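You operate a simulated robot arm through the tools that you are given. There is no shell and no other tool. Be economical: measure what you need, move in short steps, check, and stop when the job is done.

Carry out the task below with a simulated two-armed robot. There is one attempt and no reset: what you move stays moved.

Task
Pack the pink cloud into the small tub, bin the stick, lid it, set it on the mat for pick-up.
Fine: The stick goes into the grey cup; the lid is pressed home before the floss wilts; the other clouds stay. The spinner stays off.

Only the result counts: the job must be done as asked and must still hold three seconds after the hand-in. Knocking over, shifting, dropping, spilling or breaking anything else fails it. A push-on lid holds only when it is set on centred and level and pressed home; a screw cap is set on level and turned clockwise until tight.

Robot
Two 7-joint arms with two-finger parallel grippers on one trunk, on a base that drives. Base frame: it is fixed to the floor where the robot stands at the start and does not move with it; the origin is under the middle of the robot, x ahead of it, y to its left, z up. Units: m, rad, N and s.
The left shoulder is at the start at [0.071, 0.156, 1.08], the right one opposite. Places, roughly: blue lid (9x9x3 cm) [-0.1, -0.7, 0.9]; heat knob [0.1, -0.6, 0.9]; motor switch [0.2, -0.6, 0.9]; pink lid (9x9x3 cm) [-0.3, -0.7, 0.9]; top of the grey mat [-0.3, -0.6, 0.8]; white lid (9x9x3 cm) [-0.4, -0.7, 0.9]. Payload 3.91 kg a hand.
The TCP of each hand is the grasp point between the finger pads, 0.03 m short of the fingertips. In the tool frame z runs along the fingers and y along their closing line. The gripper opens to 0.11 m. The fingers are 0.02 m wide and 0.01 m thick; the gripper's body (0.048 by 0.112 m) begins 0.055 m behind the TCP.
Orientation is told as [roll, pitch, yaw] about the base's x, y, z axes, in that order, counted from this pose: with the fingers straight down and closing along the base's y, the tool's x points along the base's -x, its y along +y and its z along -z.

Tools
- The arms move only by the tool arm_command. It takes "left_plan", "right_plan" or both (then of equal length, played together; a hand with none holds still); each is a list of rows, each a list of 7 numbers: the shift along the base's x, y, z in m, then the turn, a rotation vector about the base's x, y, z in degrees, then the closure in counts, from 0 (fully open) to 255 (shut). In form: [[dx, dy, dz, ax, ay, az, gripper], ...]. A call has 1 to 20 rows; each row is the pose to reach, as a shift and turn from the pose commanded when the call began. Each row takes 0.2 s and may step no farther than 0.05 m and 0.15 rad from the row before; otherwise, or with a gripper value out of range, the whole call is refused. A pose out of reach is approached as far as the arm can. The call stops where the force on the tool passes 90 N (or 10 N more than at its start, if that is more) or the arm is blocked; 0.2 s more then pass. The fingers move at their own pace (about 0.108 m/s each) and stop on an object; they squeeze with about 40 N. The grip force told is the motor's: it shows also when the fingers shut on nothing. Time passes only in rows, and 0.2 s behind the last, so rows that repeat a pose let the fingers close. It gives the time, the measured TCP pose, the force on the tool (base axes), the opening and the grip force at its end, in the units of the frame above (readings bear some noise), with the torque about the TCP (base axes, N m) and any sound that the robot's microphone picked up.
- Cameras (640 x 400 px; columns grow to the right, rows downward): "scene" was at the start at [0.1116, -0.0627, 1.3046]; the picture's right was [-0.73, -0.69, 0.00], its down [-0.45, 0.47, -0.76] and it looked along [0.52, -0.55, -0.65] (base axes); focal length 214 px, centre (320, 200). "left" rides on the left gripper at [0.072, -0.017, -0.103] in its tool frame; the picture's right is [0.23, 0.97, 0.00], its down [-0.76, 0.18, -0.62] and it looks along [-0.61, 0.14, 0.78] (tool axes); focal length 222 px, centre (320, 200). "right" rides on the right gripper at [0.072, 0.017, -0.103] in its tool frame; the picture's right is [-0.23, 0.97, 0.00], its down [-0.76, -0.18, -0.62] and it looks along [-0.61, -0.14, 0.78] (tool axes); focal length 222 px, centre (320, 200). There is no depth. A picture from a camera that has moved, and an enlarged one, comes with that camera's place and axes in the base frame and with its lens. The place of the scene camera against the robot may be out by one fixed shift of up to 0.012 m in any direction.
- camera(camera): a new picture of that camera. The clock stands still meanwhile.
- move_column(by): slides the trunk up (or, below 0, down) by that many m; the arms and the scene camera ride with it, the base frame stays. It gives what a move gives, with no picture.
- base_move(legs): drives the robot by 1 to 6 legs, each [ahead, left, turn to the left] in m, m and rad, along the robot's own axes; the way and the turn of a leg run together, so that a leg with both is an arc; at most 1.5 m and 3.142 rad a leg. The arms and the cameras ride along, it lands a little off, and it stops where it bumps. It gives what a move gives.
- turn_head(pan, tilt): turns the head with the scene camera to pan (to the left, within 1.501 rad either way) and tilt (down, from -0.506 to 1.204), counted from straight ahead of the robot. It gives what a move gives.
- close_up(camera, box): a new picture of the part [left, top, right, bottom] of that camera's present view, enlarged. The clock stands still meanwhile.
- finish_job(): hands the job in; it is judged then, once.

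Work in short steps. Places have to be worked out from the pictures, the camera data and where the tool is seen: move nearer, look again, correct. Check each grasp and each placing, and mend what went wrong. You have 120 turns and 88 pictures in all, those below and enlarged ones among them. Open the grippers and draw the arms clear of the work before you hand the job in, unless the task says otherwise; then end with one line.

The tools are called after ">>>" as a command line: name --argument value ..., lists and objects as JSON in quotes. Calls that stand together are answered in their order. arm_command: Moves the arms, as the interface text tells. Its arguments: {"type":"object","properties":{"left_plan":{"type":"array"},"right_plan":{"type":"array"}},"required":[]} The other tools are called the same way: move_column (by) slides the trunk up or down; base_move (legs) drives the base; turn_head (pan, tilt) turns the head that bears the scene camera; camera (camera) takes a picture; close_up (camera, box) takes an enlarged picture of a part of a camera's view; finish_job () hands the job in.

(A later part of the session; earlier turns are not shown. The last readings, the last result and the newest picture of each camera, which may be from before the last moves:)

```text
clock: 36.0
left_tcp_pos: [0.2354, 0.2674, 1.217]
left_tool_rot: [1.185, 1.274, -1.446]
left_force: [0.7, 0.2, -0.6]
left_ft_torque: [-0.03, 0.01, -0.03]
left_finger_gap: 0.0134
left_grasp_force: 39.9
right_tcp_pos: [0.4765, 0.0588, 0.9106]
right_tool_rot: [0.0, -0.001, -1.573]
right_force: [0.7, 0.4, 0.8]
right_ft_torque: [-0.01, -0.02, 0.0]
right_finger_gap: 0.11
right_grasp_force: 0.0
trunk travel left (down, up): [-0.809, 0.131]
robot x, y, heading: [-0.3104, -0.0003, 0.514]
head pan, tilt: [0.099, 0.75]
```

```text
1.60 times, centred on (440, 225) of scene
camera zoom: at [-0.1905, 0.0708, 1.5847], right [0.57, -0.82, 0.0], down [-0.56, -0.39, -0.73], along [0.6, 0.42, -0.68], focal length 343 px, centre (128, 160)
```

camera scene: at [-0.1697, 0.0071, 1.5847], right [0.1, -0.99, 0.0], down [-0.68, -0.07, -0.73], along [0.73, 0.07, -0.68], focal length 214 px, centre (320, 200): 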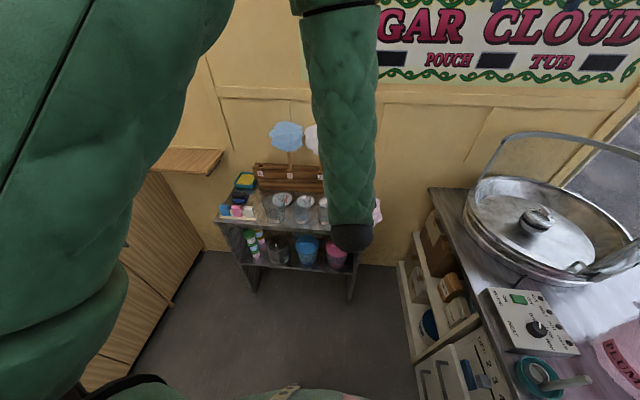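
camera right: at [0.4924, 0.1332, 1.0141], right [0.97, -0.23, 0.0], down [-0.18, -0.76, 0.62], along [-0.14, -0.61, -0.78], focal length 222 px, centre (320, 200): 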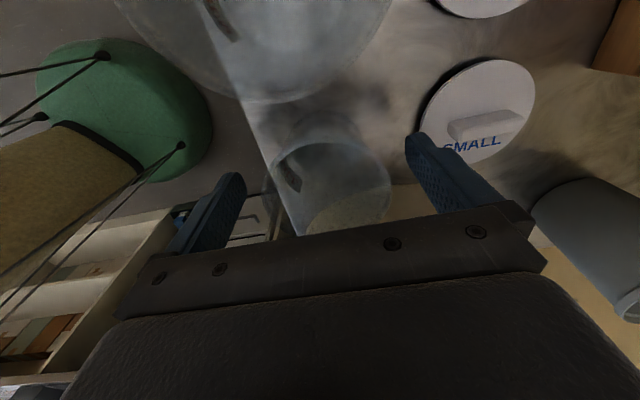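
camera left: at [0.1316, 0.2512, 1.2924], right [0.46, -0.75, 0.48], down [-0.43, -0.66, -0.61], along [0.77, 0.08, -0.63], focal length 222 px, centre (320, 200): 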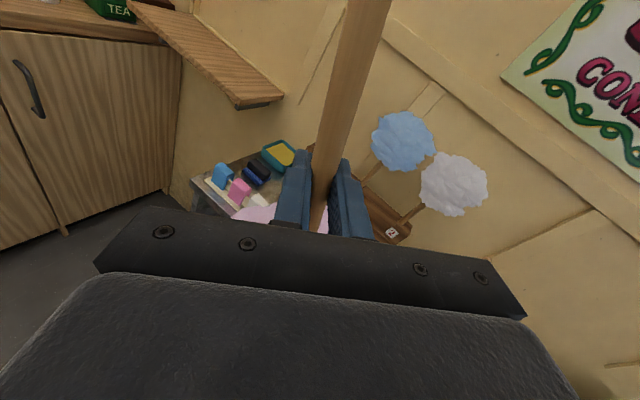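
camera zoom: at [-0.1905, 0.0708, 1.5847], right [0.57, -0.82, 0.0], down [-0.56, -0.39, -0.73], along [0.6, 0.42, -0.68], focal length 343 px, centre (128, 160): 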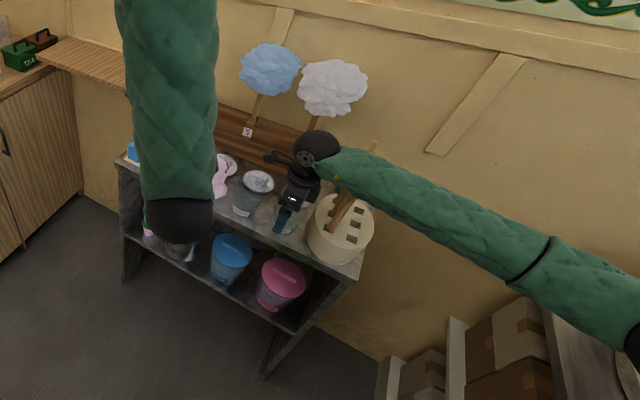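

Tub sits between the fingers with rim about at TCP height. I go down 1.2 cm more and close.

>>> arm_command --right_plan '[[0.003, 0, -0.012, 0, 0, 0, 0], [0.003, 0, -0.012, 0, 0, 0, 60], [0.003, 0, -0.012, 0, 0, 0, 120], [0.003, 0, -0.012, 0, 0, 0, 255], [0.003, 0, -0.012, 0, 0, 0, 255]]'

>>> camera --camera "right"

```text
clock: 37.2
left_tcp_pos: [0.2346, 0.2668, 1.2158]
left_tool_rot: [1.185, 1.273, -1.444]
left_force: [-0.2, -1.1, -0.3]
left_ft_torque: [0.03, 0.0, -0.03]
left_finger_gap: 0.0134
left_grasp_force: 40.0
right_tcp_pos: [0.4799, 0.0597, 0.9]
right_tool_rot: [0.002, -0.002, -1.57]
right_force: [-0.7, -0.6, -0.1]
right_ft_torque: [-0.02, -0.01, 0.03]
right_finger_gap: 0.0709
right_grasp_force: 40.3
trunk travel left (down, up): [-0.809, 0.131]
robot x, y, heading: [-0.3058, -0.0025, 0.51]
head pan, tilt: [0.099, 0.75]
```

```text
52 pictures are left
camera right: at [0.4955, 0.1338, 1.0032], right [0.97, -0.23, 0.0], down [-0.18, -0.76, 0.62], along [-0.14, -0.61, -0.78], focal length 222 px, centre (320, 200)
```

right: 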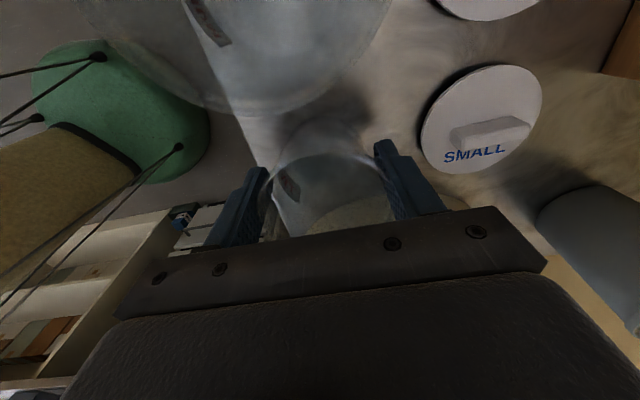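

Tub gripped (gap 0.071). I lift it 0.15 m and draw it back toward the robot.

>>> arm_command --right_plan '[[0, 0, 0.03, 0, 0, 0, 255], [0, 0, 0.07, 0, 0, 0, 255], [0, 0, 0.11, 0, 0, 0, 255], [0, 0, 0.15, 0, 0, 0, 255], [-0.04, 0, 0.16, 0, 0, 0, 255], [-0.08, -0.01, 0.16, 0, 0, 0, 255], [-0.12, -0.02, 0.16, 0, 0, 0, 255], [-0.16, -0.02, 0.16, 0, 0, 0, 255], [-0.2, -0.03, 0.16, 0, 0, 0, 255]]'

>>> close_up --camera "right" --box '[160, 100, 480, 300]'

```text
clock: 39.2
left_tcp_pos: [0.2343, 0.2655, 1.2172]
left_tool_rot: [1.189, 1.274, -1.444]
left_force: [-0.5, 0.2, -0.4]
left_ft_torque: [-0.03, 0.04, 0.0]
left_finger_gap: 0.0134
left_grasp_force: 40.3
right_tcp_pos: [0.281, 0.0287, 1.0584]
right_tool_rot: [0.002, 0.001, -1.572]
right_force: [0.0, 0.2, -1.5]
right_ft_torque: [0.03, 0.05, 0.05]
right_finger_gap: 0.071
right_grasp_force: 39.7
trunk travel left (down, up): [-0.809, 0.131]
robot x, y, heading: [-0.3039, 0.0008, 0.512]
head pan, tilt: [0.099, 0.75]
```

```text
2.00 times, centred on (320, 200) of right
camera zoom: at [0.2975, 0.1036, 1.1618], right [0.97, -0.23, 0.0], down [-0.18, -0.76, 0.62], along [-0.14, -0.61, -0.78], focal length 444 px, centre (320, 200)
```

zoom: 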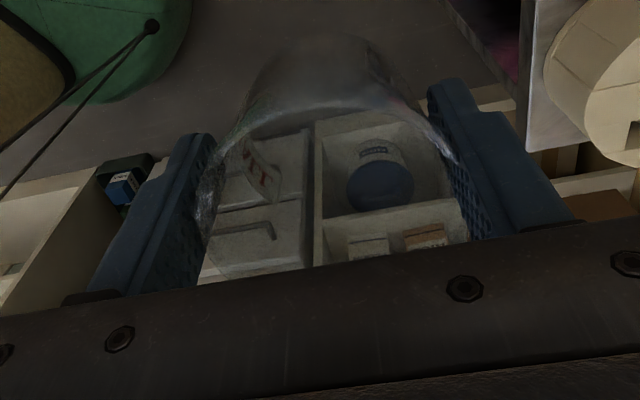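

Tub is secure. I turn the base right by 1.61 rad so the tub comes over the mat.

>>> base_move --legs '[[0, 0, -1.61]]'

>>> turn_head --pan -0.3 --tilt 0.85

>>> camera --camera "scene"

>>> camera --camera "right"

```text
clock: 43.6
left_tcp_pos: [-0.0833, -0.5618, 1.2163]
left_tool_rot: [1.185, 1.274, -3.096]
left_force: [-0.1, -0.1, -0.4]
left_ft_torque: [-0.03, 0.0, 0.0]
left_finger_gap: 0.0133
left_grasp_force: 40.1
right_tcp_pos: [-0.321, -0.5913, 1.0577]
right_tool_rot: [-0.001, -0.001, 3.061]
right_force: [-0.8, 0.1, -0.3]
right_ft_torque: [-0.04, -0.01, 0.03]
right_finger_gap: 0.0709
right_grasp_force: 39.6
trunk travel left (down, up): [-0.809, 0.131]
robot x, y, heading: [-0.3065, -0.0034, -1.139]
head pan, tilt: [0.099, 0.75]
```

```text
clock: 44.5
left_tcp_pos: [-0.083, -0.5606, 1.2162]
left_tool_rot: [1.186, 1.274, -3.097]
left_force: [-0.3, -0.2, -0.1]
left_ft_torque: [-0.02, -0.02, 0.01]
left_finger_gap: 0.0134
left_grasp_force: 40.2
right_tcp_pos: [-0.3225, -0.5891, 1.057]
right_tool_rot: [0.001, -0.002, 3.061]
right_force: [-0.1, -0.2, -0.4]
right_ft_torque: [-0.01, -0.01, 0.0]
right_finger_gap: 0.0708
right_grasp_force: 40.1
trunk travel left (down, up): [-0.809, 0.131]
robot x, y, heading: [-0.306, -0.0012, -1.14]
head pan, tilt: [-0.3, 0.85]
```

```text
50 pictures are left
camera scene: at [-0.2719, -0.1251, 1.5767], right [-0.99, -0.13, 0.0], down [-0.1, 0.74, -0.66], along [0.09, -0.65, -0.75], focal length 214 px, centre (320, 200)
```

scene: 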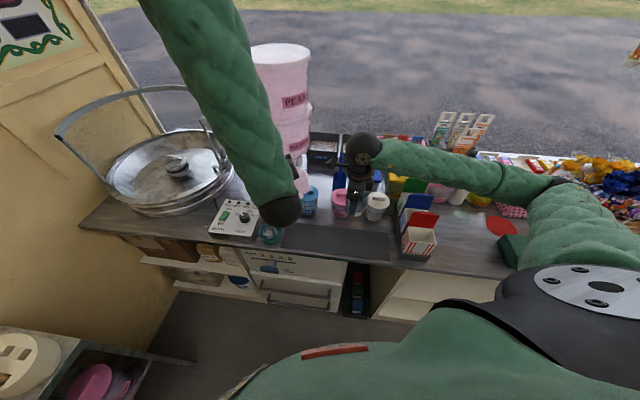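

```text
49 pictures are left
camera right: at [-0.2527, -0.6109, 1.1612], right [-0.3, -0.95, 0.0], down [-0.74, 0.24, 0.62], along [-0.59, 0.19, -0.78], focal length 222 px, centre (320, 200)
```

right: 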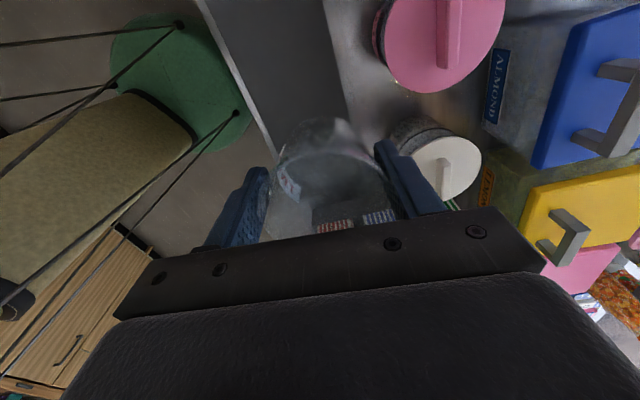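

The tub is over the mat region; I zoom in to fix the mat's edges.

>>> close_up --camera "scene" --box '[240, 120, 480, 270]'

```text
2.67 times, centred on (360, 195) of scene
camera zoom: at [-0.2719, -0.1251, 1.5767], right [-0.99, -0.13, 0.0], down [-0.1, 0.74, -0.66], along [0.09, -0.65, -0.75], focal length 572 px, centre (213, 213)
```

zoom: 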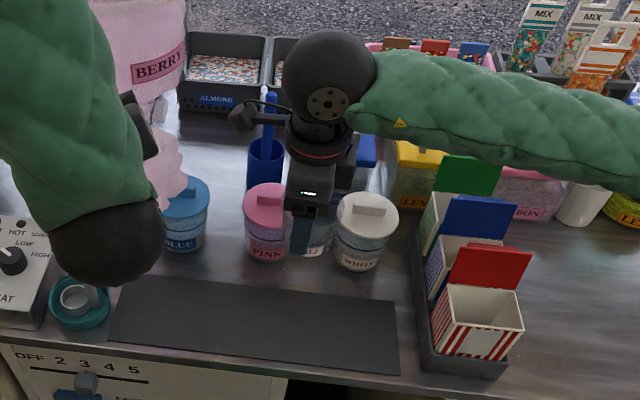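

Mat spans about x −0.49…−0.055, y −0.53…−0.64. I bring the tub to [-0.30,-0.58] and lower it most of the way.

>>> arm_command --right_plan '[[0.01, 0.005, -0.04, 0, 0, 0, 255], [0.02, 0.01, -0.08, 0, 0, 0, 255], [0.02, 0.01, -0.12, 0, 0, 0, 255], [0.02, 0.01, -0.15, 0, 0, 0, 255], [0.02, 0.01, -0.16, 0, 0, 0, 255]]'

>>> close_up --camera "scene" --box '[280, 150, 440, 250]'

>>> camera --camera "right"

```text
clock: 45.7
left_tcp_pos: [-0.0827, -0.5579, 1.2203]
left_tool_rot: [1.194, 1.275, -3.087]
left_force: [0.1, 0.6, 0.3]
left_ft_torque: [0.01, -0.02, -0.03]
left_finger_gap: 0.0132
left_grasp_force: 39.8
right_tcp_pos: [-0.2997, -0.5793, 0.9012]
right_tool_rot: [0.008, 0.004, 3.062]
right_force: [0.2, -8.7, 35.0]
right_ft_torque: [-0.01, 0.15, -0.11]
right_finger_gap: 0.0712
right_grasp_force: 39.8
trunk travel left (down, up): [-0.809, 0.131]
robot x, y, heading: [-0.3095, -0.0017, -1.135]
head pan, tilt: [-0.3, 0.85]
```

```text
4.00 times, centred on (360, 200) of scene
camera zoom: at [-0.2721, -0.1215, 1.5779], right [-0.99, -0.13, 0.0], down [-0.1, 0.74, -0.66], along [0.09, -0.66, -0.75], focal length 858 px, centre (160, 200)
```

zoom: 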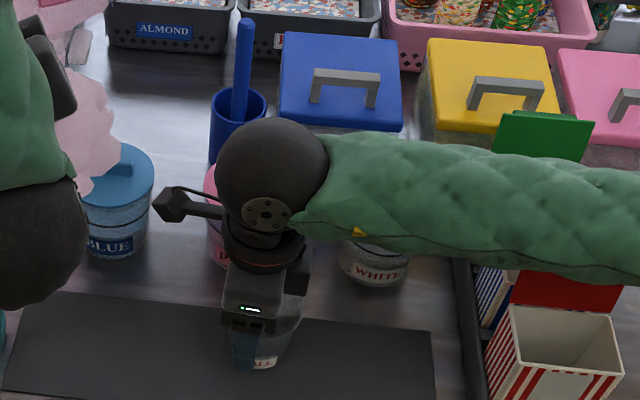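

```text
46 pictures are left
camera right: at [-0.231, -0.5998, 1.0051], right [-0.31, -0.95, 0.01], down [-0.75, 0.24, 0.62], along [-0.59, 0.18, -0.78], focal length 222 px, centre (320, 200)
```

right: 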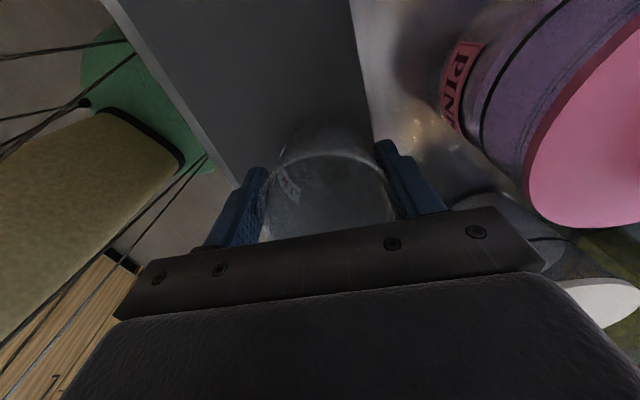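

Contact at TCP z≈0.901 means the mat top is ~0.845, so its y-span is really about −0.507…−0.615; I shift the tub 2 cm toward the middle, set it down lightly and look.

>>> arm_command --right_plan '[[0, 0.0, 0.015, 0, 0, 0, 255], [0, 0.018, 0.015, 0, 0, 0, 255], [0, 0.018, 0.007, 0, 0, 0, 255], [0, 0.018, 0.003, 0, 0, 0, 255], [0, 0.018, 0.003, 0, 0, 0, 255]]'

>>> camera --camera "right"

```text
clock: 46.9
left_tcp_pos: [-0.0834, -0.5604, 1.2157]
left_tool_rot: [1.185, 1.274, -3.095]
left_force: [0.2, -0.3, -0.3]
left_ft_torque: [0.02, 0.03, -0.01]
left_finger_gap: 0.0135
left_grasp_force: 39.8
right_tcp_pos: [-0.3031, -0.5598, 0.8997]
right_tool_rot: [0.001, 0.0, 3.062]
right_force: [-2.3, 0.5, 12.7]
right_ft_torque: [0.02, -0.08, 0.01]
right_finger_gap: 0.0707
right_grasp_force: 40.1
trunk travel left (down, up): [-0.809, 0.131]
robot x, y, heading: [-0.3072, -0.0022, -1.141]
head pan, tilt: [-0.3, 0.85]
```

```text
45 pictures are left
camera right: at [-0.2326, -0.5817, 1.0046], right [-0.3, -0.95, 0.0], down [-0.74, 0.24, 0.62], along [-0.59, 0.19, -0.78], focal length 222 px, centre (320, 200)
```

right: 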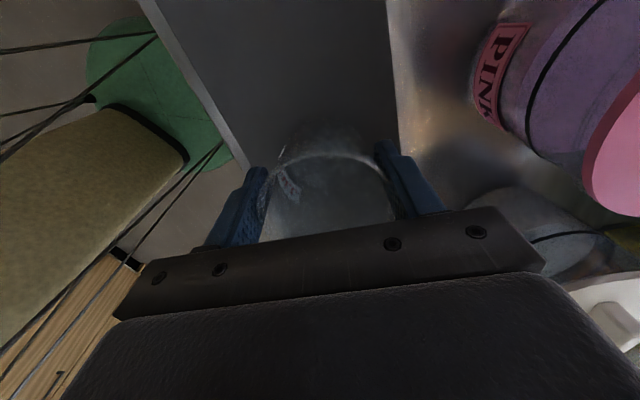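

Tub sits on the mat, centred across it. I release with a small opening and rise straight up.

>>> arm_command --right_plan '[[0, 0.0, 0.002, 0, 0, 0, 150], [0, 0.0, 0.002, 0, 0, 0, 60], [0, 0.0, 0.002, 0, 0, 0, 45], [0, 0.0, 0.002, 0, 0, 0, 40], [0, 0.0, 0.03, 0, 0, 0, 40], [0, 0, 0.07, 0, 0, 0, 40], [0, 0, 0.11, 0, 0, 0, 40], [0, 0, 0.15, 0, 0, 0, 40], [0, 0, 0.19, 0, 0, 0, 40]]'

>>> camera --camera "right"

>>> close_up --camera "scene" --box '[240, 130, 480, 280]'

```text
clock: 48.9
left_tcp_pos: [-0.0834, -0.5601, 1.217]
left_tool_rot: [1.185, 1.273, -3.097]
left_force: [0.1, 0.9, 0.0]
left_ft_torque: [0.01, 0.02, -0.01]
left_finger_gap: 0.0134
left_grasp_force: 39.9
right_tcp_pos: [-0.3033, -0.5631, 1.0927]
right_tool_rot: [-0.001, 0.0, 3.06]
right_force: [-0.5, -0.3, 0.7]
right_ft_torque: [-0.01, 0.01, -0.03]
right_finger_gap: 0.0929
right_grasp_force: 0.1
trunk travel left (down, up): [-0.809, 0.131]
robot x, y, heading: [-0.3103, 0.0002, -1.138]
head pan, tilt: [-0.3, 0.85]
```

```text
44 pictures are left
camera right: at [-0.2332, -0.5838, 1.1962], right [-0.3, -0.95, 0.0], down [-0.74, 0.24, 0.62], along [-0.6, 0.19, -0.78], focal length 222 px, centre (320, 200)
```

right: 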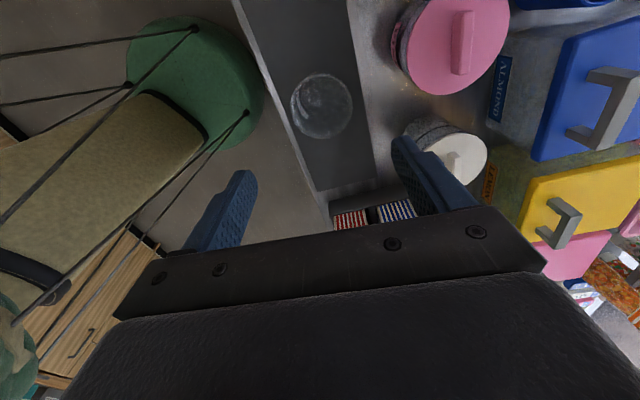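

```text
2.67 times, centred on (360, 205) of scene
camera zoom: at [-0.2717, -0.125, 1.5766], right [-0.99, -0.13, 0.0], down [-0.1, 0.75, -0.66], along [0.09, -0.65, -0.75], focal length 572 px, centre (213, 187)
```

zoom: 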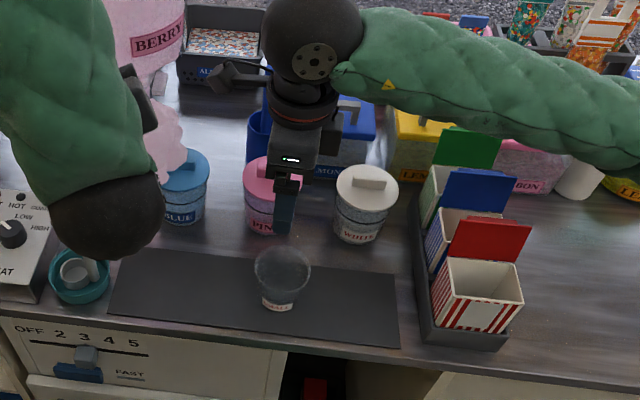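

Tub stands on the mat at ≈[-0.307,-0.563]. I raise and draw back the right hand, then turn the base right 0.33 rad to bring the cloud over the tub.

>>> arm_command --right_plan '[[0, 0.02, 0.04, 0, 0, 0, 40], [-0.02, 0.05, 0.08, 0, 0, 0, 120], [-0.05, 0.08, 0.12, 0, 0, 0, 200], [-0.08, 0.11, 0.14, 0, 0, 0, 255]]'

>>> base_move --legs '[[0, 0, -0.33], [-0.03, 0, 0]]'

>>> camera --camera "right"

>>> camera --camera "scene"

```text
refused: row 2 steps farther than a row can; nothing moved
```

```text
clock: 50.8
left_tcp_pos: [-0.2819, -0.5778, 1.2137]
left_tool_rot: [1.174, 1.272, 2.841]
left_force: [0.4, 0.1, -0.9]
left_ft_torque: [-0.01, 0.03, -0.04]
left_finger_gap: 0.0134
left_grasp_force: 40.1
right_tcp_pos: [-0.4895, -0.5071, 1.0901]
right_tool_rot: [-0.003, -0.004, 2.726]
right_force: [0.2, -0.4, -0.5]
right_ft_torque: [0.07, 0.03, 0.05]
right_finger_gap: 0.0923
right_grasp_force: 0.1
trunk travel left (down, up): [-0.809, 0.131]
robot x, y, heading: [-0.3111, 0.0288, -1.475]
head pan, tilt: [-0.3, 0.85]
```

```text
42 pictures are left
camera right: at [-0.4323, -0.5507, 1.1938], right [-0.6, -0.8, 0.0], down [-0.62, 0.47, 0.63], along [-0.5, 0.38, -0.78], focal length 222 px, centre (320, 200)
```

right: 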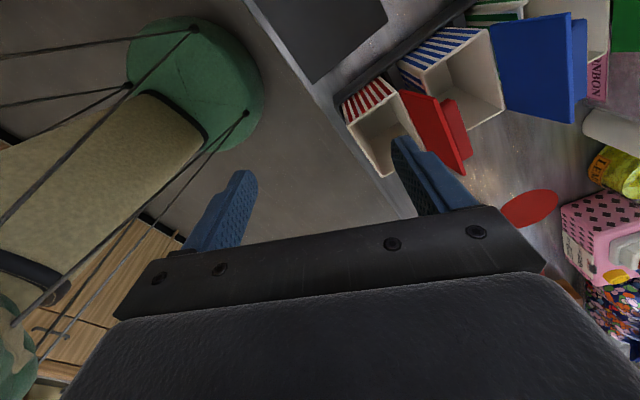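

```text
41 pictures are left
camera scene: at [-0.3165, -0.1048, 1.5759], right [-0.98, 0.2, 0.0], down [0.15, 0.74, -0.66], along [-0.13, -0.64, -0.75], focal length 214 px, centre (320, 200)
```

scene: 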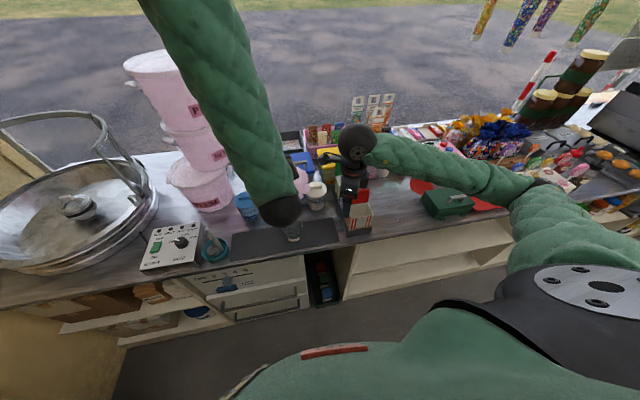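

The arm move was refused (the base part went through, nothing touched). I now raise the right hand away from the boxes in smaller steps, and look through the left camera.

>>> arm_command --right_plan '[[0, 0, 0.045, 0, 0, 0, 40], [0, 0, 0.09, 0, 0, 0, 120], [0, 0.02, 0.13, 0, 0, 0, 200], [0, 0.05, 0.14, 0, 0, 0, 255], [0, 0.09, 0.14, 0, 0, 0, 255]]'

>>> camera --camera "left"

>>> close_up --camera "scene" --box '[230, 130, 390, 270]'

```text
clock: 52.0
left_tcp_pos: [-0.2819, -0.5745, 1.2165]
left_tool_rot: [1.185, 1.273, 2.852]
left_force: [-0.1, 0.4, 0.1]
left_ft_torque: [-0.01, -0.01, 0.01]
left_finger_gap: 0.0135
left_grasp_force: 40.1
right_tcp_pos: [-0.4848, -0.4512, 1.2388]
right_tool_rot: [-0.001, -0.003, 2.727]
right_force: [0.1, 0.0, -0.2]
right_ft_torque: [0.0, 0.02, -0.02]
right_finger_gap: 0.0
right_grasp_force: 37.8
right hand out of reach, approached as far as the arm can: row 5
trunk travel left (down, up): [-0.809, 0.131]
robot x, y, heading: [-0.3072, 0.0324, -1.476]
head pan, tilt: [-0.3, 0.85]
```

```text
40 pictures are left
camera left: at [-0.2562, -0.4779, 1.2923], right [-0.87, -0.12, 0.48], down [-0.43, 0.66, -0.61], along [-0.24, -0.74, -0.63], focal length 222 px, centre (320, 200)
```

left: 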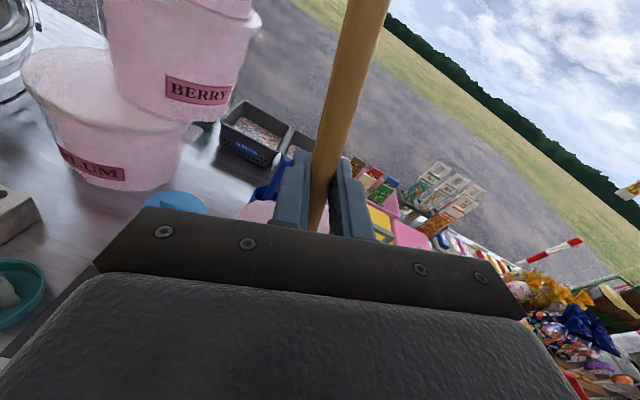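

```text
2.86 times, centred on (310, 200) of scene
camera zoom: at [-0.3168, -0.1001, 1.5766], right [-0.98, 0.2, 0.0], down [0.15, 0.74, -0.66], along [-0.13, -0.65, -0.75], focal length 613 px, centre (349, 200)
```

zoom: 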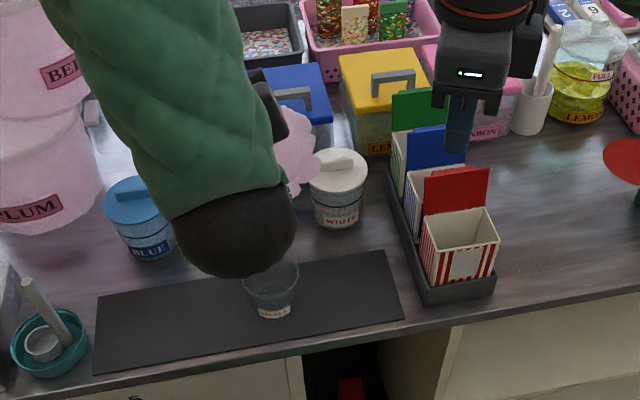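

The cloud centre computes to [-0.315,-0.565], right above the tub. I lower the trunk by 0.12 m and check forces.

>>> move_column --by -0.12

>>> close_up --camera "scene" --box '[230, 130, 390, 230]'

```text
clock: 53.5
left_tcp_pos: [-0.2833, -0.5739, 1.097]
left_tool_rot: [1.188, 1.272, 2.855]
left_force: [-0.2, 0.4, 0.2]
left_ft_torque: [0.04, 0.02, -0.03]
left_finger_gap: 0.013
left_grasp_force: 39.9
right_tcp_pos: [-0.4848, -0.4504, 1.1184]
right_tool_rot: [-0.001, -0.003, 2.724]
right_force: [-0.2, 1.1, 0.2]
right_ft_torque: [0.0, -0.02, 0.03]
right_finger_gap: 0.0002
right_grasp_force: 37.8
trunk travel left (down, up): [-0.689, 0.251]
robot x, y, heading: [-0.3106, 0.0281, -1.476]
head pan, tilt: [-0.3, 0.85]
```

```text
4.00 times, centred on (310, 180) of scene
camera zoom: at [-0.3172, -0.0994, 1.4568], right [-0.98, 0.2, 0.0], down [0.15, 0.74, -0.66], along [-0.13, -0.65, -0.75], focal length 858 px, centre (360, 280)
```

zoom: 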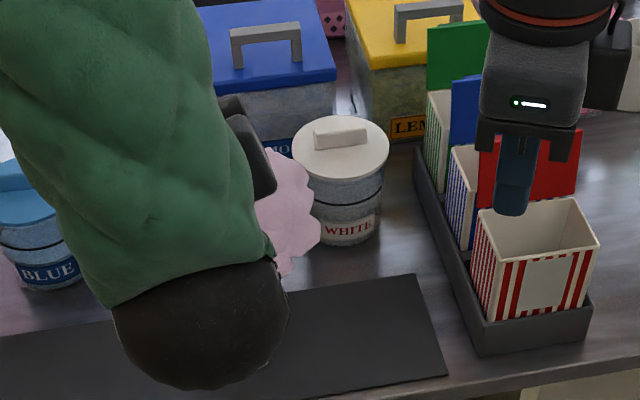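

I need an eye on the cloud and tub: I yaw the right hand round so its camera faces them.

>>> arm_command --right_plan '[[0, 0, 0.01, 0, 0, 8, 255], [0, 0, 0.02, 0, 0, 16, 255], [0, 0, 0.03, 0, 0, 24, 255], [0, 0, 0.03, 0, 0, 32, 255], [0, 0, 0.03, 0, 0, 40, 255], [0, 0, 0.03, 0, 0, 48, 255], [0, 0, 0.03, 0, 0, 56, 255], [0, 0, 0.03, 0, 0, 64, 255], [0, 0, 0.03, 0, 0, 72, 255], [0, 0, 0.03, 0, 0, 80, 255], [0, 0, 0.03, 0, 0, 88, 255], [0, 0, 0.03, 0, 0, 96, 255], [0, 0, 0.03, 0, 0, 104, 255], [0, 0, 0.03, 0, 0, 112, 255], [0, 0, 0.03, 0, 0, 120, 255], [0, 0, 0.03, 0, 0, 128, 255], [0, 0, 0.03, 0, 0, 136, 255], [0, 0, 0.03, 0, 0, 144, 255], [0, 0, 0.03, 0, 0, 152, 255], [0, 0, 0.03, 0, 0, 160, 255]]'

>>> camera --camera "right"

```text
clock: 57.7
left_tcp_pos: [-0.2841, -0.5745, 1.0955]
left_tool_rot: [1.186, 1.274, 2.852]
left_force: [-0.7, 0.0, 2.1]
left_ft_torque: [0.02, -0.01, 0.0]
left_finger_gap: 0.0136
left_grasp_force: 40.1
right_tcp_pos: [-0.4854, -0.4503, 1.1483]
right_tool_rot: [0.001, -0.002, -0.763]
right_force: [0.2, 0.0, 0.3]
right_ft_torque: [0.02, 0.0, -0.01]
right_finger_gap: 0.0
right_grasp_force: 38.3
trunk travel left (down, up): [-0.689, 0.251]
robot x, y, heading: [-0.3096, 0.0267, -1.474]
head pan, tilt: [-0.3, 0.85]
```

```text
37 pictures are left
camera right: at [-0.5276, -0.3867, 1.2524], right [0.84, 0.55, 0.0], down [0.43, -0.65, 0.62], along [0.34, -0.52, -0.78], focal length 222 px, centre (320, 200)
```

right: 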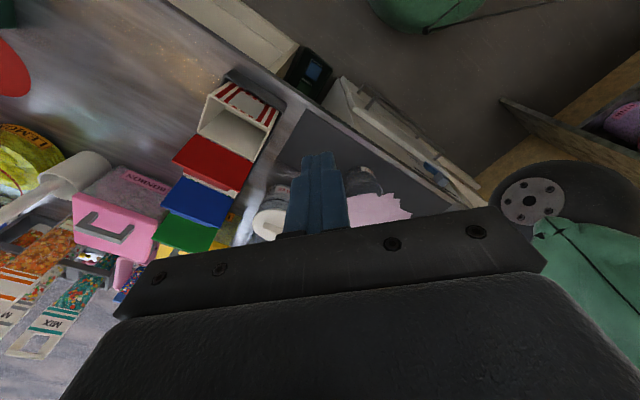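

Fingers block the view; I open them and raise the hand a little.

>>> arm_command --right_plan '[[0, 0, 0.03, 0, 0, 4, 120], [0, 0, 0.06, 0, 0, 8, 0], [0, 0, 0.1, 0, 0, 12, 0], [0, 0, 0.1, 0, 0, 12, 0]]'

>>> close_up --camera "right" --box '[200, 100, 440, 250]'

```text
clock: 58.7
left_tcp_pos: [-0.2832, -0.5753, 1.096]
left_tool_rot: [1.183, 1.273, 2.85]
left_force: [-0.6, -0.6, -0.1]
left_ft_torque: [-0.01, 0.0, -0.04]
left_finger_gap: 0.0134
left_grasp_force: 40.2
right_tcp_pos: [-0.4855, -0.4511, 1.2472]
right_tool_rot: [0.002, -0.001, -0.554]
right_force: [-0.8, -1.1, 0.4]
right_ft_torque: [0.02, -0.03, 0.04]
right_finger_gap: 0.11
right_grasp_force: 0.0
trunk travel left (down, up): [-0.689, 0.251]
robot x, y, heading: [-0.3122, 0.0276, -1.47]
head pan, tilt: [-0.3, 0.85]
```

```text
2.67 times, centred on (320, 175) of right
camera zoom: at [-0.539, -0.3973, 1.3502], right [0.71, 0.71, 0.0], down [0.55, -0.55, 0.62], along [0.44, -0.44, -0.78], focal length 592 px, centre (320, 267)
```

zoom: 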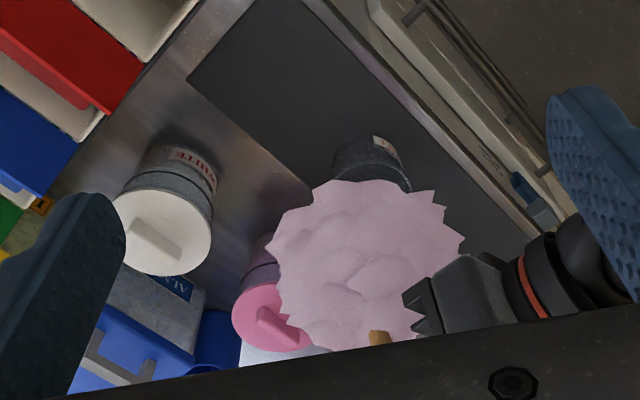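

The cloud is nearly over the tub, about 1 cm too far out. I back off 1 cm and lower the trunk 5 cm.

>>> base_move --legs '[[-0.01, 0, 0]]'

>>> move_column --by -0.05

>>> close_up --camera "right" --box '[200, 100, 440, 250]'

```text
clock: 59.4
left_tcp_pos: [-0.2837, -0.5666, 1.0959]
left_tool_rot: [1.182, 1.273, 2.849]
left_force: [0.2, 0.3, -0.6]
left_ft_torque: [0.01, -0.03, 0.0]
left_finger_gap: 0.0136
left_grasp_force: 40.3
right_tcp_pos: [-0.4861, -0.4436, 1.2458]
right_tool_rot: [0.003, 0.001, -0.555]
right_force: [0.0, -0.5, -0.1]
right_ft_torque: [0.0, -0.01, -0.01]
right_finger_gap: 0.1102
right_grasp_force: 0.0
trunk travel left (down, up): [-0.689, 0.251]
robot x, y, heading: [-0.3076, 0.0409, -1.473]
head pan, tilt: [-0.3, 0.85]
```

```text
clock: 60.4
left_tcp_pos: [-0.2833, -0.5646, 1.0466]
left_tool_rot: [1.186, 1.275, 2.853]
left_force: [-0.3, -0.5, -0.1]
left_ft_torque: [0.0, 0.03, -0.02]
left_finger_gap: 0.0136
left_grasp_force: 40.2
right_tcp_pos: [-0.4859, -0.4415, 1.1956]
right_tool_rot: [0.001, -0.003, -0.556]
right_force: [0.5, 0.2, 0.1]
right_ft_torque: [0.02, -0.04, -0.01]
right_finger_gap: 0.1099
right_grasp_force: 0.1
trunk travel left (down, up): [-0.639, 0.301]
robot x, y, heading: [-0.3091, 0.0404, -1.476]
head pan, tilt: [-0.3, 0.85]
```

```text
2.67 times, centred on (320, 175) of right
camera zoom: at [-0.5392, -0.3876, 1.3002], right [0.71, 0.71, 0.0], down [0.55, -0.55, 0.62], along [0.44, -0.44, -0.78], focal length 592 px, centre (320, 267)
```

zoom: 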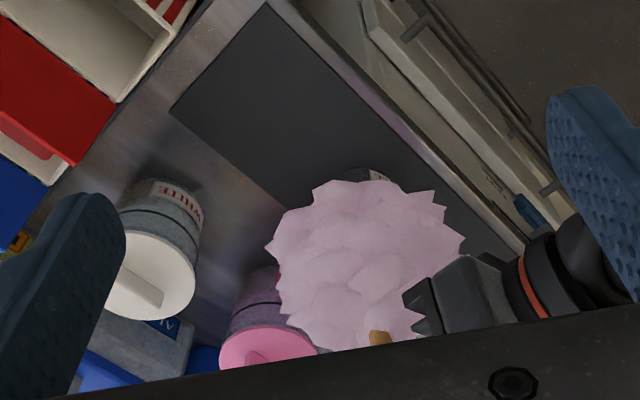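

No resistance: the soft cloud is going over/into the tub. I lower 3.5 cm more.

>>> move_column --by -0.035

>>> close_up --camera "right" --box '[200, 100, 440, 250]'

```text
clock: 61.1
left_tcp_pos: [-0.2845, -0.565, 1.0113]
left_tool_rot: [1.189, 1.275, 2.855]
left_force: [-0.5, 0.8, 0.4]
left_ft_torque: [0.0, 0.0, 0.0]
left_finger_gap: 0.0131
left_grasp_force: 40.0
right_tcp_pos: [-0.4852, -0.4407, 1.1621]
right_tool_rot: [0.0, -0.001, -0.555]
right_force: [-0.5, 0.2, -0.2]
right_ft_torque: [-0.02, -0.01, 0.0]
right_finger_gap: 0.11
right_grasp_force: 0.1
trunk travel left (down, up): [-0.604, 0.336]
robot x, y, heading: [-0.3088, 0.0359, -1.477]
head pan, tilt: [-0.3, 0.85]
```

```text
2.67 times, centred on (320, 175) of right
camera zoom: at [-0.5391, -0.3867, 1.2656], right [0.71, 0.71, 0.0], down [0.55, -0.55, 0.62], along [0.44, -0.44, -0.78], focal length 592 px, centre (320, 267)
```

zoom: 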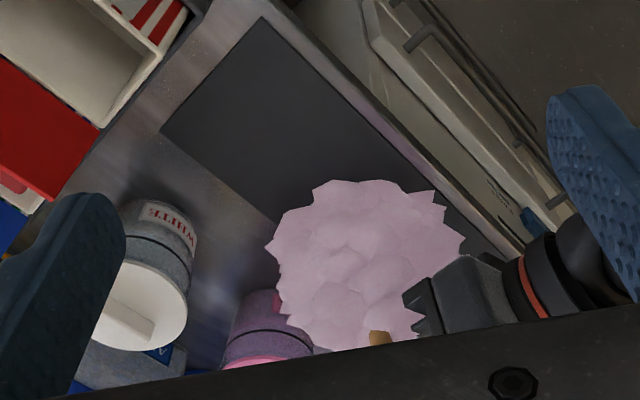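

Still no force and the cloud looks unchanged; I lower another 2 cm watching for contact.

>>> move_column --by -0.02

>>> close_up --camera "right" --box '[200, 100, 440, 250]'

```text
clock: 61.8
left_tcp_pos: [-0.2832, -0.5644, 0.9921]
left_tool_rot: [1.189, 1.274, 2.856]
left_force: [-0.4, 0.4, 0.6]
left_ft_torque: [-0.01, 0.01, 0.03]
left_finger_gap: 0.0135
left_grasp_force: 39.7
right_tcp_pos: [-0.485, -0.4415, 1.1417]
right_tool_rot: [0.001, -0.002, -0.556]
right_force: [0.6, -0.3, 0.1]
right_ft_torque: [-0.01, -0.02, 0.0]
right_finger_gap: 0.1099
right_grasp_force: 0.2
trunk travel left (down, up): [-0.584, 0.356]
robot x, y, heading: [-0.3096, 0.0364, -1.47]
head pan, tilt: [-0.3, 0.85]
```

```text
2.67 times, centred on (320, 175) of right
camera zoom: at [-0.5391, -0.3868, 1.2455], right [0.71, 0.71, 0.0], down [0.55, -0.55, 0.62], along [0.44, -0.44, -0.78], focal length 592 px, centre (320, 267)
```

zoom: 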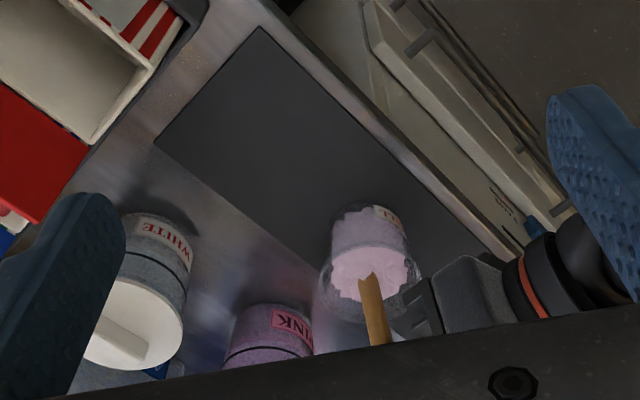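

It packed: the pink floss now sits in the tub with the stick free on top. I lift the stick clear.

>>> move_column --by 0.15

>>> close_up --camera "right" --box '[200, 50, 520, 250]'

```text
clock: 63.6
left_tcp_pos: [-0.2849, -0.5648, 1.1429]
left_tool_rot: [1.187, 1.273, 2.851]
left_force: [-0.5, 0.5, 0.1]
left_ft_torque: [-0.02, -0.02, 0.01]
left_finger_gap: 0.0136
left_grasp_force: 40.0
right_tcp_pos: [-0.4846, -0.4415, 1.2916]
right_tool_rot: [0.002, -0.002, -0.556]
right_force: [-0.1, -0.6, 0.2]
right_ft_torque: [0.0, -0.01, 0.01]
right_finger_gap: 0.1099
right_grasp_force: 0.0
trunk travel left (down, up): [-0.734, 0.206]
robot x, y, heading: [-0.3062, 0.0429, -1.471]
head pan, tilt: [-0.3, 0.85]
```

```text
2.00 times, centred on (360, 150) of right
camera zoom: at [-0.5394, -0.3876, 1.3949], right [0.71, 0.71, 0.0], down [0.55, -0.55, 0.62], along [0.44, -0.44, -0.78], focal length 444 px, centre (240, 300)
```

zoom: 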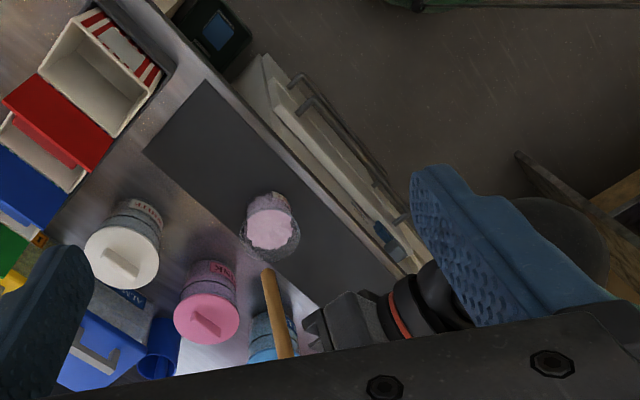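

Floss packed in the tub; the bare stick (0.25 m, tip 0.145 below the left hand, top at ≈[-0.255,-0.574,1.245]) will be handed to the right hand so the left can fetch the lid. I bring the right hand above the stick's top.

>>> arm_command --right_plan '[[0.0, 0, 0.03, 0, 0, 4, 0], [0.02, -0.01, 0.06, 0, 0, 8, 0], [0.055, -0.03, 0.08, 0, 0, 12, 0], [0.09, -0.05, 0.09, 0, 0, 16, 0], [0.125, -0.07, 0.1, 0, 0, 20, 0], [0.16, -0.09, 0.1, 0, 0, 24, 0], [0.195, -0.11, 0.1, 0, 0, 28, 0], [0.237, -0.13, 0.1, 0, 0, 31.9, 0]]'

>>> camera --camera "right"

>>> camera --camera "scene"

```text
clock: 65.4
left_tcp_pos: [-0.2823, -0.565, 1.1418]
left_tool_rot: [1.189, 1.271, 2.855]
left_force: [0.3, -0.9, -0.3]
left_ft_torque: [0.02, 0.03, -0.02]
left_finger_gap: 0.0135
left_grasp_force: 39.6
right_tcp_pos: [-0.2399, -0.5539, 1.3892]
right_tool_rot: [0.002, 0.0, -0.004]
right_force: [0.1, 0.0, 0.0]
right_ft_torque: [-0.02, 0.05, 0.02]
right_finger_gap: 0.1099
right_grasp_force: 0.0
right hand out of reach, approached as far as the arm can: row 8
trunk travel left (down, up): [-0.734, 0.206]
robot x, y, heading: [-0.3072, 0.0395, -1.475]
head pan, tilt: [-0.3, 0.85]
```

```text
31 pictures are left
camera right: at [-0.3128, -0.5342, 1.4927], right [0.23, 0.97, 0.0], down [0.76, -0.18, 0.62], along [0.61, -0.14, -0.78], focal length 222 px, centre (320, 200)
```

right: 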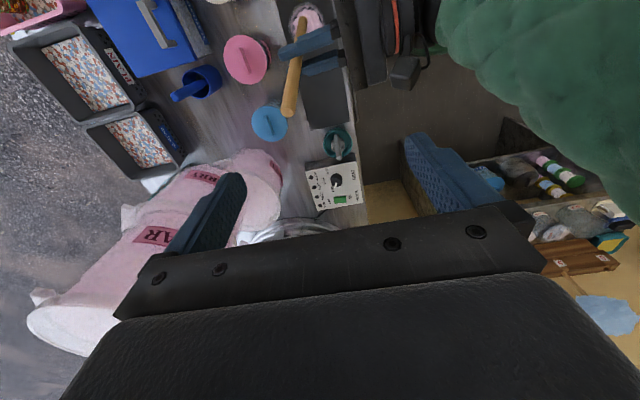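

```text
30 pictures are left
camera scene: at [-0.3147, -0.0906, 1.5016], right [-0.98, 0.2, 0.0], down [0.15, 0.74, -0.66], along [-0.14, -0.65, -0.75], focal length 214 px, centre (320, 200)
```

scene: 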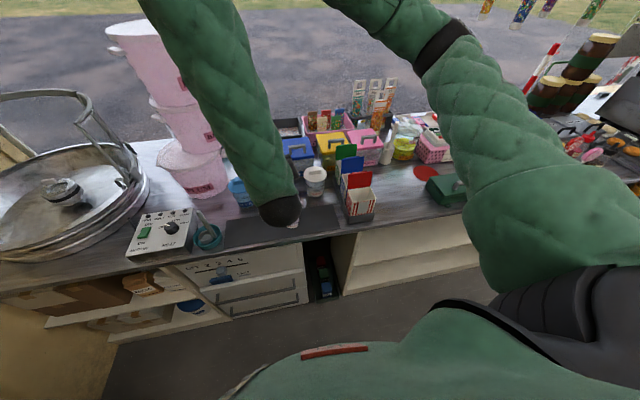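

Stick top seen at [-0.253,-0.582,1.245]. I narrow the fingers to ~6 cm, tilt to the stick's lean and descend onto the top.

>>> arm_command --right_plan '[[-0.005, -0.003, -0.04, 1.2, 4, 0, 116], [-0.01, -0.006, -0.08, 2.4, 8, 0, 116], [-0.01, -0.008, -0.11, 3.6, 12, 0, 116], [-0.01, -0.008, -0.14, 4.8, 16.3, 0, 116], [-0.01, -0.008, -0.14, 4.8, 16.3, 0, 116]]'

>>> camera --camera "right"

```text
clock: 66.6
left_tcp_pos: [-0.2841, -0.5635, 1.1402]
left_tool_rot: [1.177, 1.274, 2.844]
left_force: [-2.5, 5.9, -40.2]
left_ft_torque: [0.39, 0.87, 0.13]
left_finger_gap: 0.0139
left_grasp_force: 40.3
right_tcp_pos: [-0.253, -0.551, 1.2518]
right_tool_rot: [0.086, 0.28, 0.008]
right_force: [2.6, -5.1, 39.6]
right_ft_torque: [-1.5, 0.06, 0.05]
right_finger_gap: 0.0607
right_grasp_force: 1.1
right hand out of reach, approached as far as the arm can: row 1, 2, 3, 4, 5
trunk travel left (down, up): [-0.734, 0.206]
robot x, y, heading: [-0.3089, 0.0396, -1.473]
head pan, tilt: [-0.3, 0.85]
```

```text
29 pictures are left
camera right: at [-0.2948, -0.541, 1.3714], right [0.23, 0.97, 0.02], down [0.9, -0.22, 0.37], along [0.36, -0.07, -0.93], focal length 222 px, centre (320, 200)
```

right: 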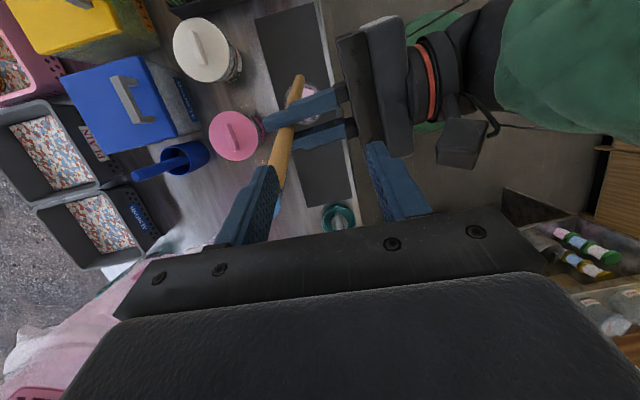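

The right hand fell short in y and a finger bears on the stick top. I raise it off at once.

>>> arm_command --right_plan '[[0.0, 0.0, 0.03, 0, 0, 0, 116], [0.0, 0.0, 0.06, 0, 0, 0, 116], [0.0, 0.0, 0.09, 0, 0, 0, 116]]'

>>> arm_command --left_plan '[[-0.01, 0.01, 0, 0, 0, 0, 255], [-0.02, 0.02, 0, 0, 0, 0, 255], [-0.03, 0.03, 0, 0, 0, 0, 255]]'

>>> camera --camera "right"

```text
clock: 67.4
left_tcp_pos: [-0.2821, -0.5648, 1.1429]
left_tool_rot: [1.194, 1.273, 2.861]
left_force: [-0.2, 0.6, -0.3]
left_ft_torque: [0.03, 0.0, -0.02]
left_finger_gap: 0.0132
left_grasp_force: 40.2
right_tcp_pos: [-0.2466, -0.5344, 1.3341]
right_tool_rot: [0.087, 0.282, 0.009]
right_force: [0.6, 0.0, 0.7]
right_ft_torque: [-0.02, 0.02, 0.01]
right_finger_gap: 0.0598
right_grasp_force: 0.1
right hand out of reach, approached as far as the arm can: row 2, 3
trunk travel left (down, up): [-0.734, 0.206]
robot x, y, heading: [-0.3105, 0.0356, -1.475]
head pan, tilt: [-0.3, 0.85]
```

```text
clock: 68.4
left_tcp_pos: [-0.2882, -0.543, 1.1252]
left_tool_rot: [1.077, 1.17, 2.821]
left_force: [0.6, -0.9, 0.1]
left_ft_torque: [0.01, 0.01, -0.02]
left_finger_gap: 0.0136
left_grasp_force: 39.9
right_tcp_pos: [-0.2478, -0.5354, 1.3352]
right_tool_rot: [0.085, 0.282, 0.009]
right_force: [0.1, -0.6, -0.2]
right_ft_torque: [-0.01, 0.01, 0.03]
right_finger_gap: 0.0599
right_grasp_force: 0.0
trunk travel left (down, up): [-0.734, 0.206]
robot x, y, heading: [-0.3119, 0.0373, -1.467]
head pan, tilt: [-0.3, 0.85]
stopped in row 3 (left hand): the arm was blocked; the commanded pose is now the measured one
```

```text
28 pictures are left
camera right: at [-0.2887, -0.5265, 1.4557], right [0.23, 0.97, 0.02], down [0.9, -0.22, 0.37], along [0.36, -0.07, -0.93], focal length 222 px, centre (320, 200)
```

right: 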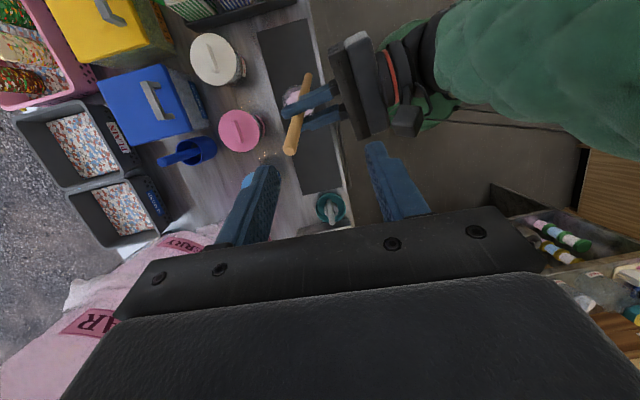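

Stick top is now ≈[-0.252,-0.559,1.223]. I open to 8 cm and descend part-way, checking the lateral position.

>>> arm_command --right_plan '[[0.002, 0.022, -0.02, 0, 2, 0, 70], [0.002, 0.022, -0.05, 0, 4, 0, 70], [0.002, 0.022, -0.07, 0, 6, 0, 70], [0.002, 0.022, -0.08, 0, 6, 0, 70]]'

>>> camera --camera "right"

```text
clock: 69.4
left_tcp_pos: [-0.2865, -0.5429, 1.126]
left_tool_rot: [1.074, 1.173, 2.823]
left_force: [-0.2, -1.4, -0.3]
left_ft_torque: [-0.05, 0.0, 0.01]
left_finger_gap: 0.0133
left_grasp_force: 40.2
right_tcp_pos: [-0.2461, -0.5153, 1.2548]
right_tool_rot: [0.086, 0.385, 0.009]
right_force: [-0.3, 0.1, -1.1]
right_ft_torque: [0.0, -0.04, 0.02]
right_finger_gap: 0.08
right_grasp_force: 0.0
trunk travel left (down, up): [-0.734, 0.206]
robot x, y, heading: [-0.3053, 0.0378, -1.476]
head pan, tilt: [-0.3, 0.85]
```

```text
27 pictures are left
camera right: at [-0.2748, -0.5051, 1.3791], right [0.23, 0.97, -0.01], down [0.94, -0.22, 0.27], along [0.26, -0.07, -0.96], focal length 222 px, centre (320, 200)
```

right: 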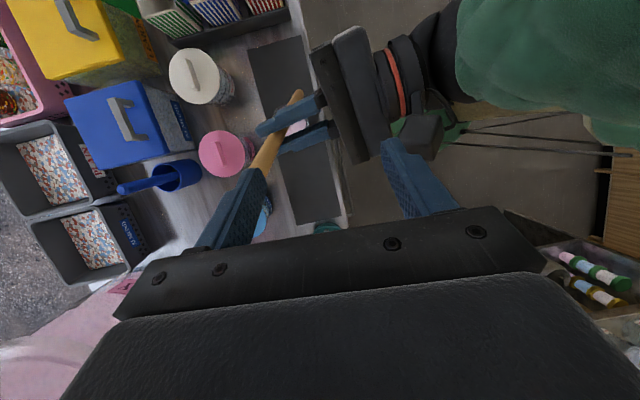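

Commanded y was in fact −0.515; I rise slightly, move 4.2 cm out to straddle the stick, then look before descending.

>>> arm_command --right_plan '[[0.0, 0.0, 0.02, 0, 0, 0, 70], [-0.004, -0.02, 0.02, 0, 0, 0, 70], [-0.008, -0.042, 0.015, 0, 0, 0, 70], [-0.008, -0.042, 0.01, 0, 0, 0, 70]]'

>>> camera --camera "right"

```text
clock: 70.4
left_tcp_pos: [-0.2873, -0.5419, 1.1266]
left_tool_rot: [1.079, 1.17, 2.823]
left_force: [0.2, -0.2, -0.5]
left_ft_torque: [0.0, -0.02, -0.01]
left_finger_gap: 0.0132
left_grasp_force: 40.3
right_tcp_pos: [-0.2503, -0.5455, 1.2635]
right_tool_rot: [0.086, 0.385, 0.003]
right_force: [0.7, -0.1, 0.5]
right_ft_torque: [-0.02, 0.01, 0.02]
right_finger_gap: 0.0798
right_grasp_force: 0.0
right hand out of reach, approached as far as the arm can: row 3, 4
trunk travel left (down, up): [-0.734, 0.206]
robot x, y, heading: [-0.3087, 0.0398, -1.475]
head pan, tilt: [-0.3, 0.85]
```

```text
26 pictures are left
camera right: at [-0.2799, -0.5364, 1.3886], right [0.24, 0.97, -0.01], down [0.93, -0.23, 0.27], along [0.26, -0.07, -0.96], focal length 222 px, centre (320, 200)
```

right: 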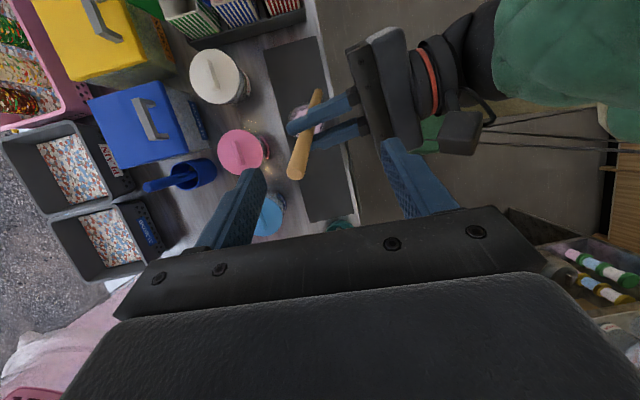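

The stick top now lies between the fingers (≈[-0.26,-0.56,1.22]). I descend 5 cm and close gently.

>>> arm_command --right_plan '[[-0.005, -0.002, -0.025, 0, 0, 0, 70], [-0.01, -0.003, -0.05, 0, 0, 0, 70], [-0.01, -0.003, -0.052, 0, 0, 0, 70]]'

>>> camera --camera "right"

```text
clock: 71.2
left_tcp_pos: [-0.2869, -0.5434, 1.127]
left_tool_rot: [1.079, 1.171, 2.826]
left_force: [0.6, 0.2, -0.5]
left_ft_torque: [0.0, 0.01, 0.03]
left_finger_gap: 0.0135
left_grasp_force: 39.8
right_tcp_pos: [-0.2589, -0.5495, 1.2114]
right_tool_rot: [0.088, 0.385, 0.01]
right_force: [0.8, 0.1, -0.4]
right_ft_torque: [-0.02, -0.02, -0.02]
right_finger_gap: 0.0798
right_grasp_force: 0.1
trunk travel left (down, up): [-0.734, 0.206]
robot x, y, heading: [-0.3093, 0.0359, -1.475]
head pan, tilt: [-0.3, 0.85]
```

```text
25 pictures are left
camera right: at [-0.2889, -0.5403, 1.3359], right [0.23, 0.97, -0.01], down [0.94, -0.22, 0.27], along [0.26, -0.07, -0.96], focal length 222 px, centre (320, 200)
```

right: 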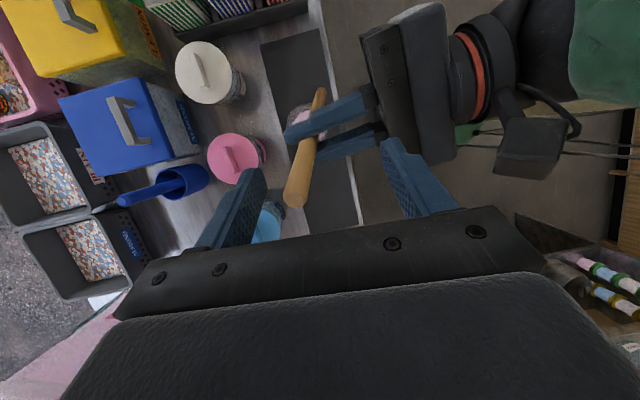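

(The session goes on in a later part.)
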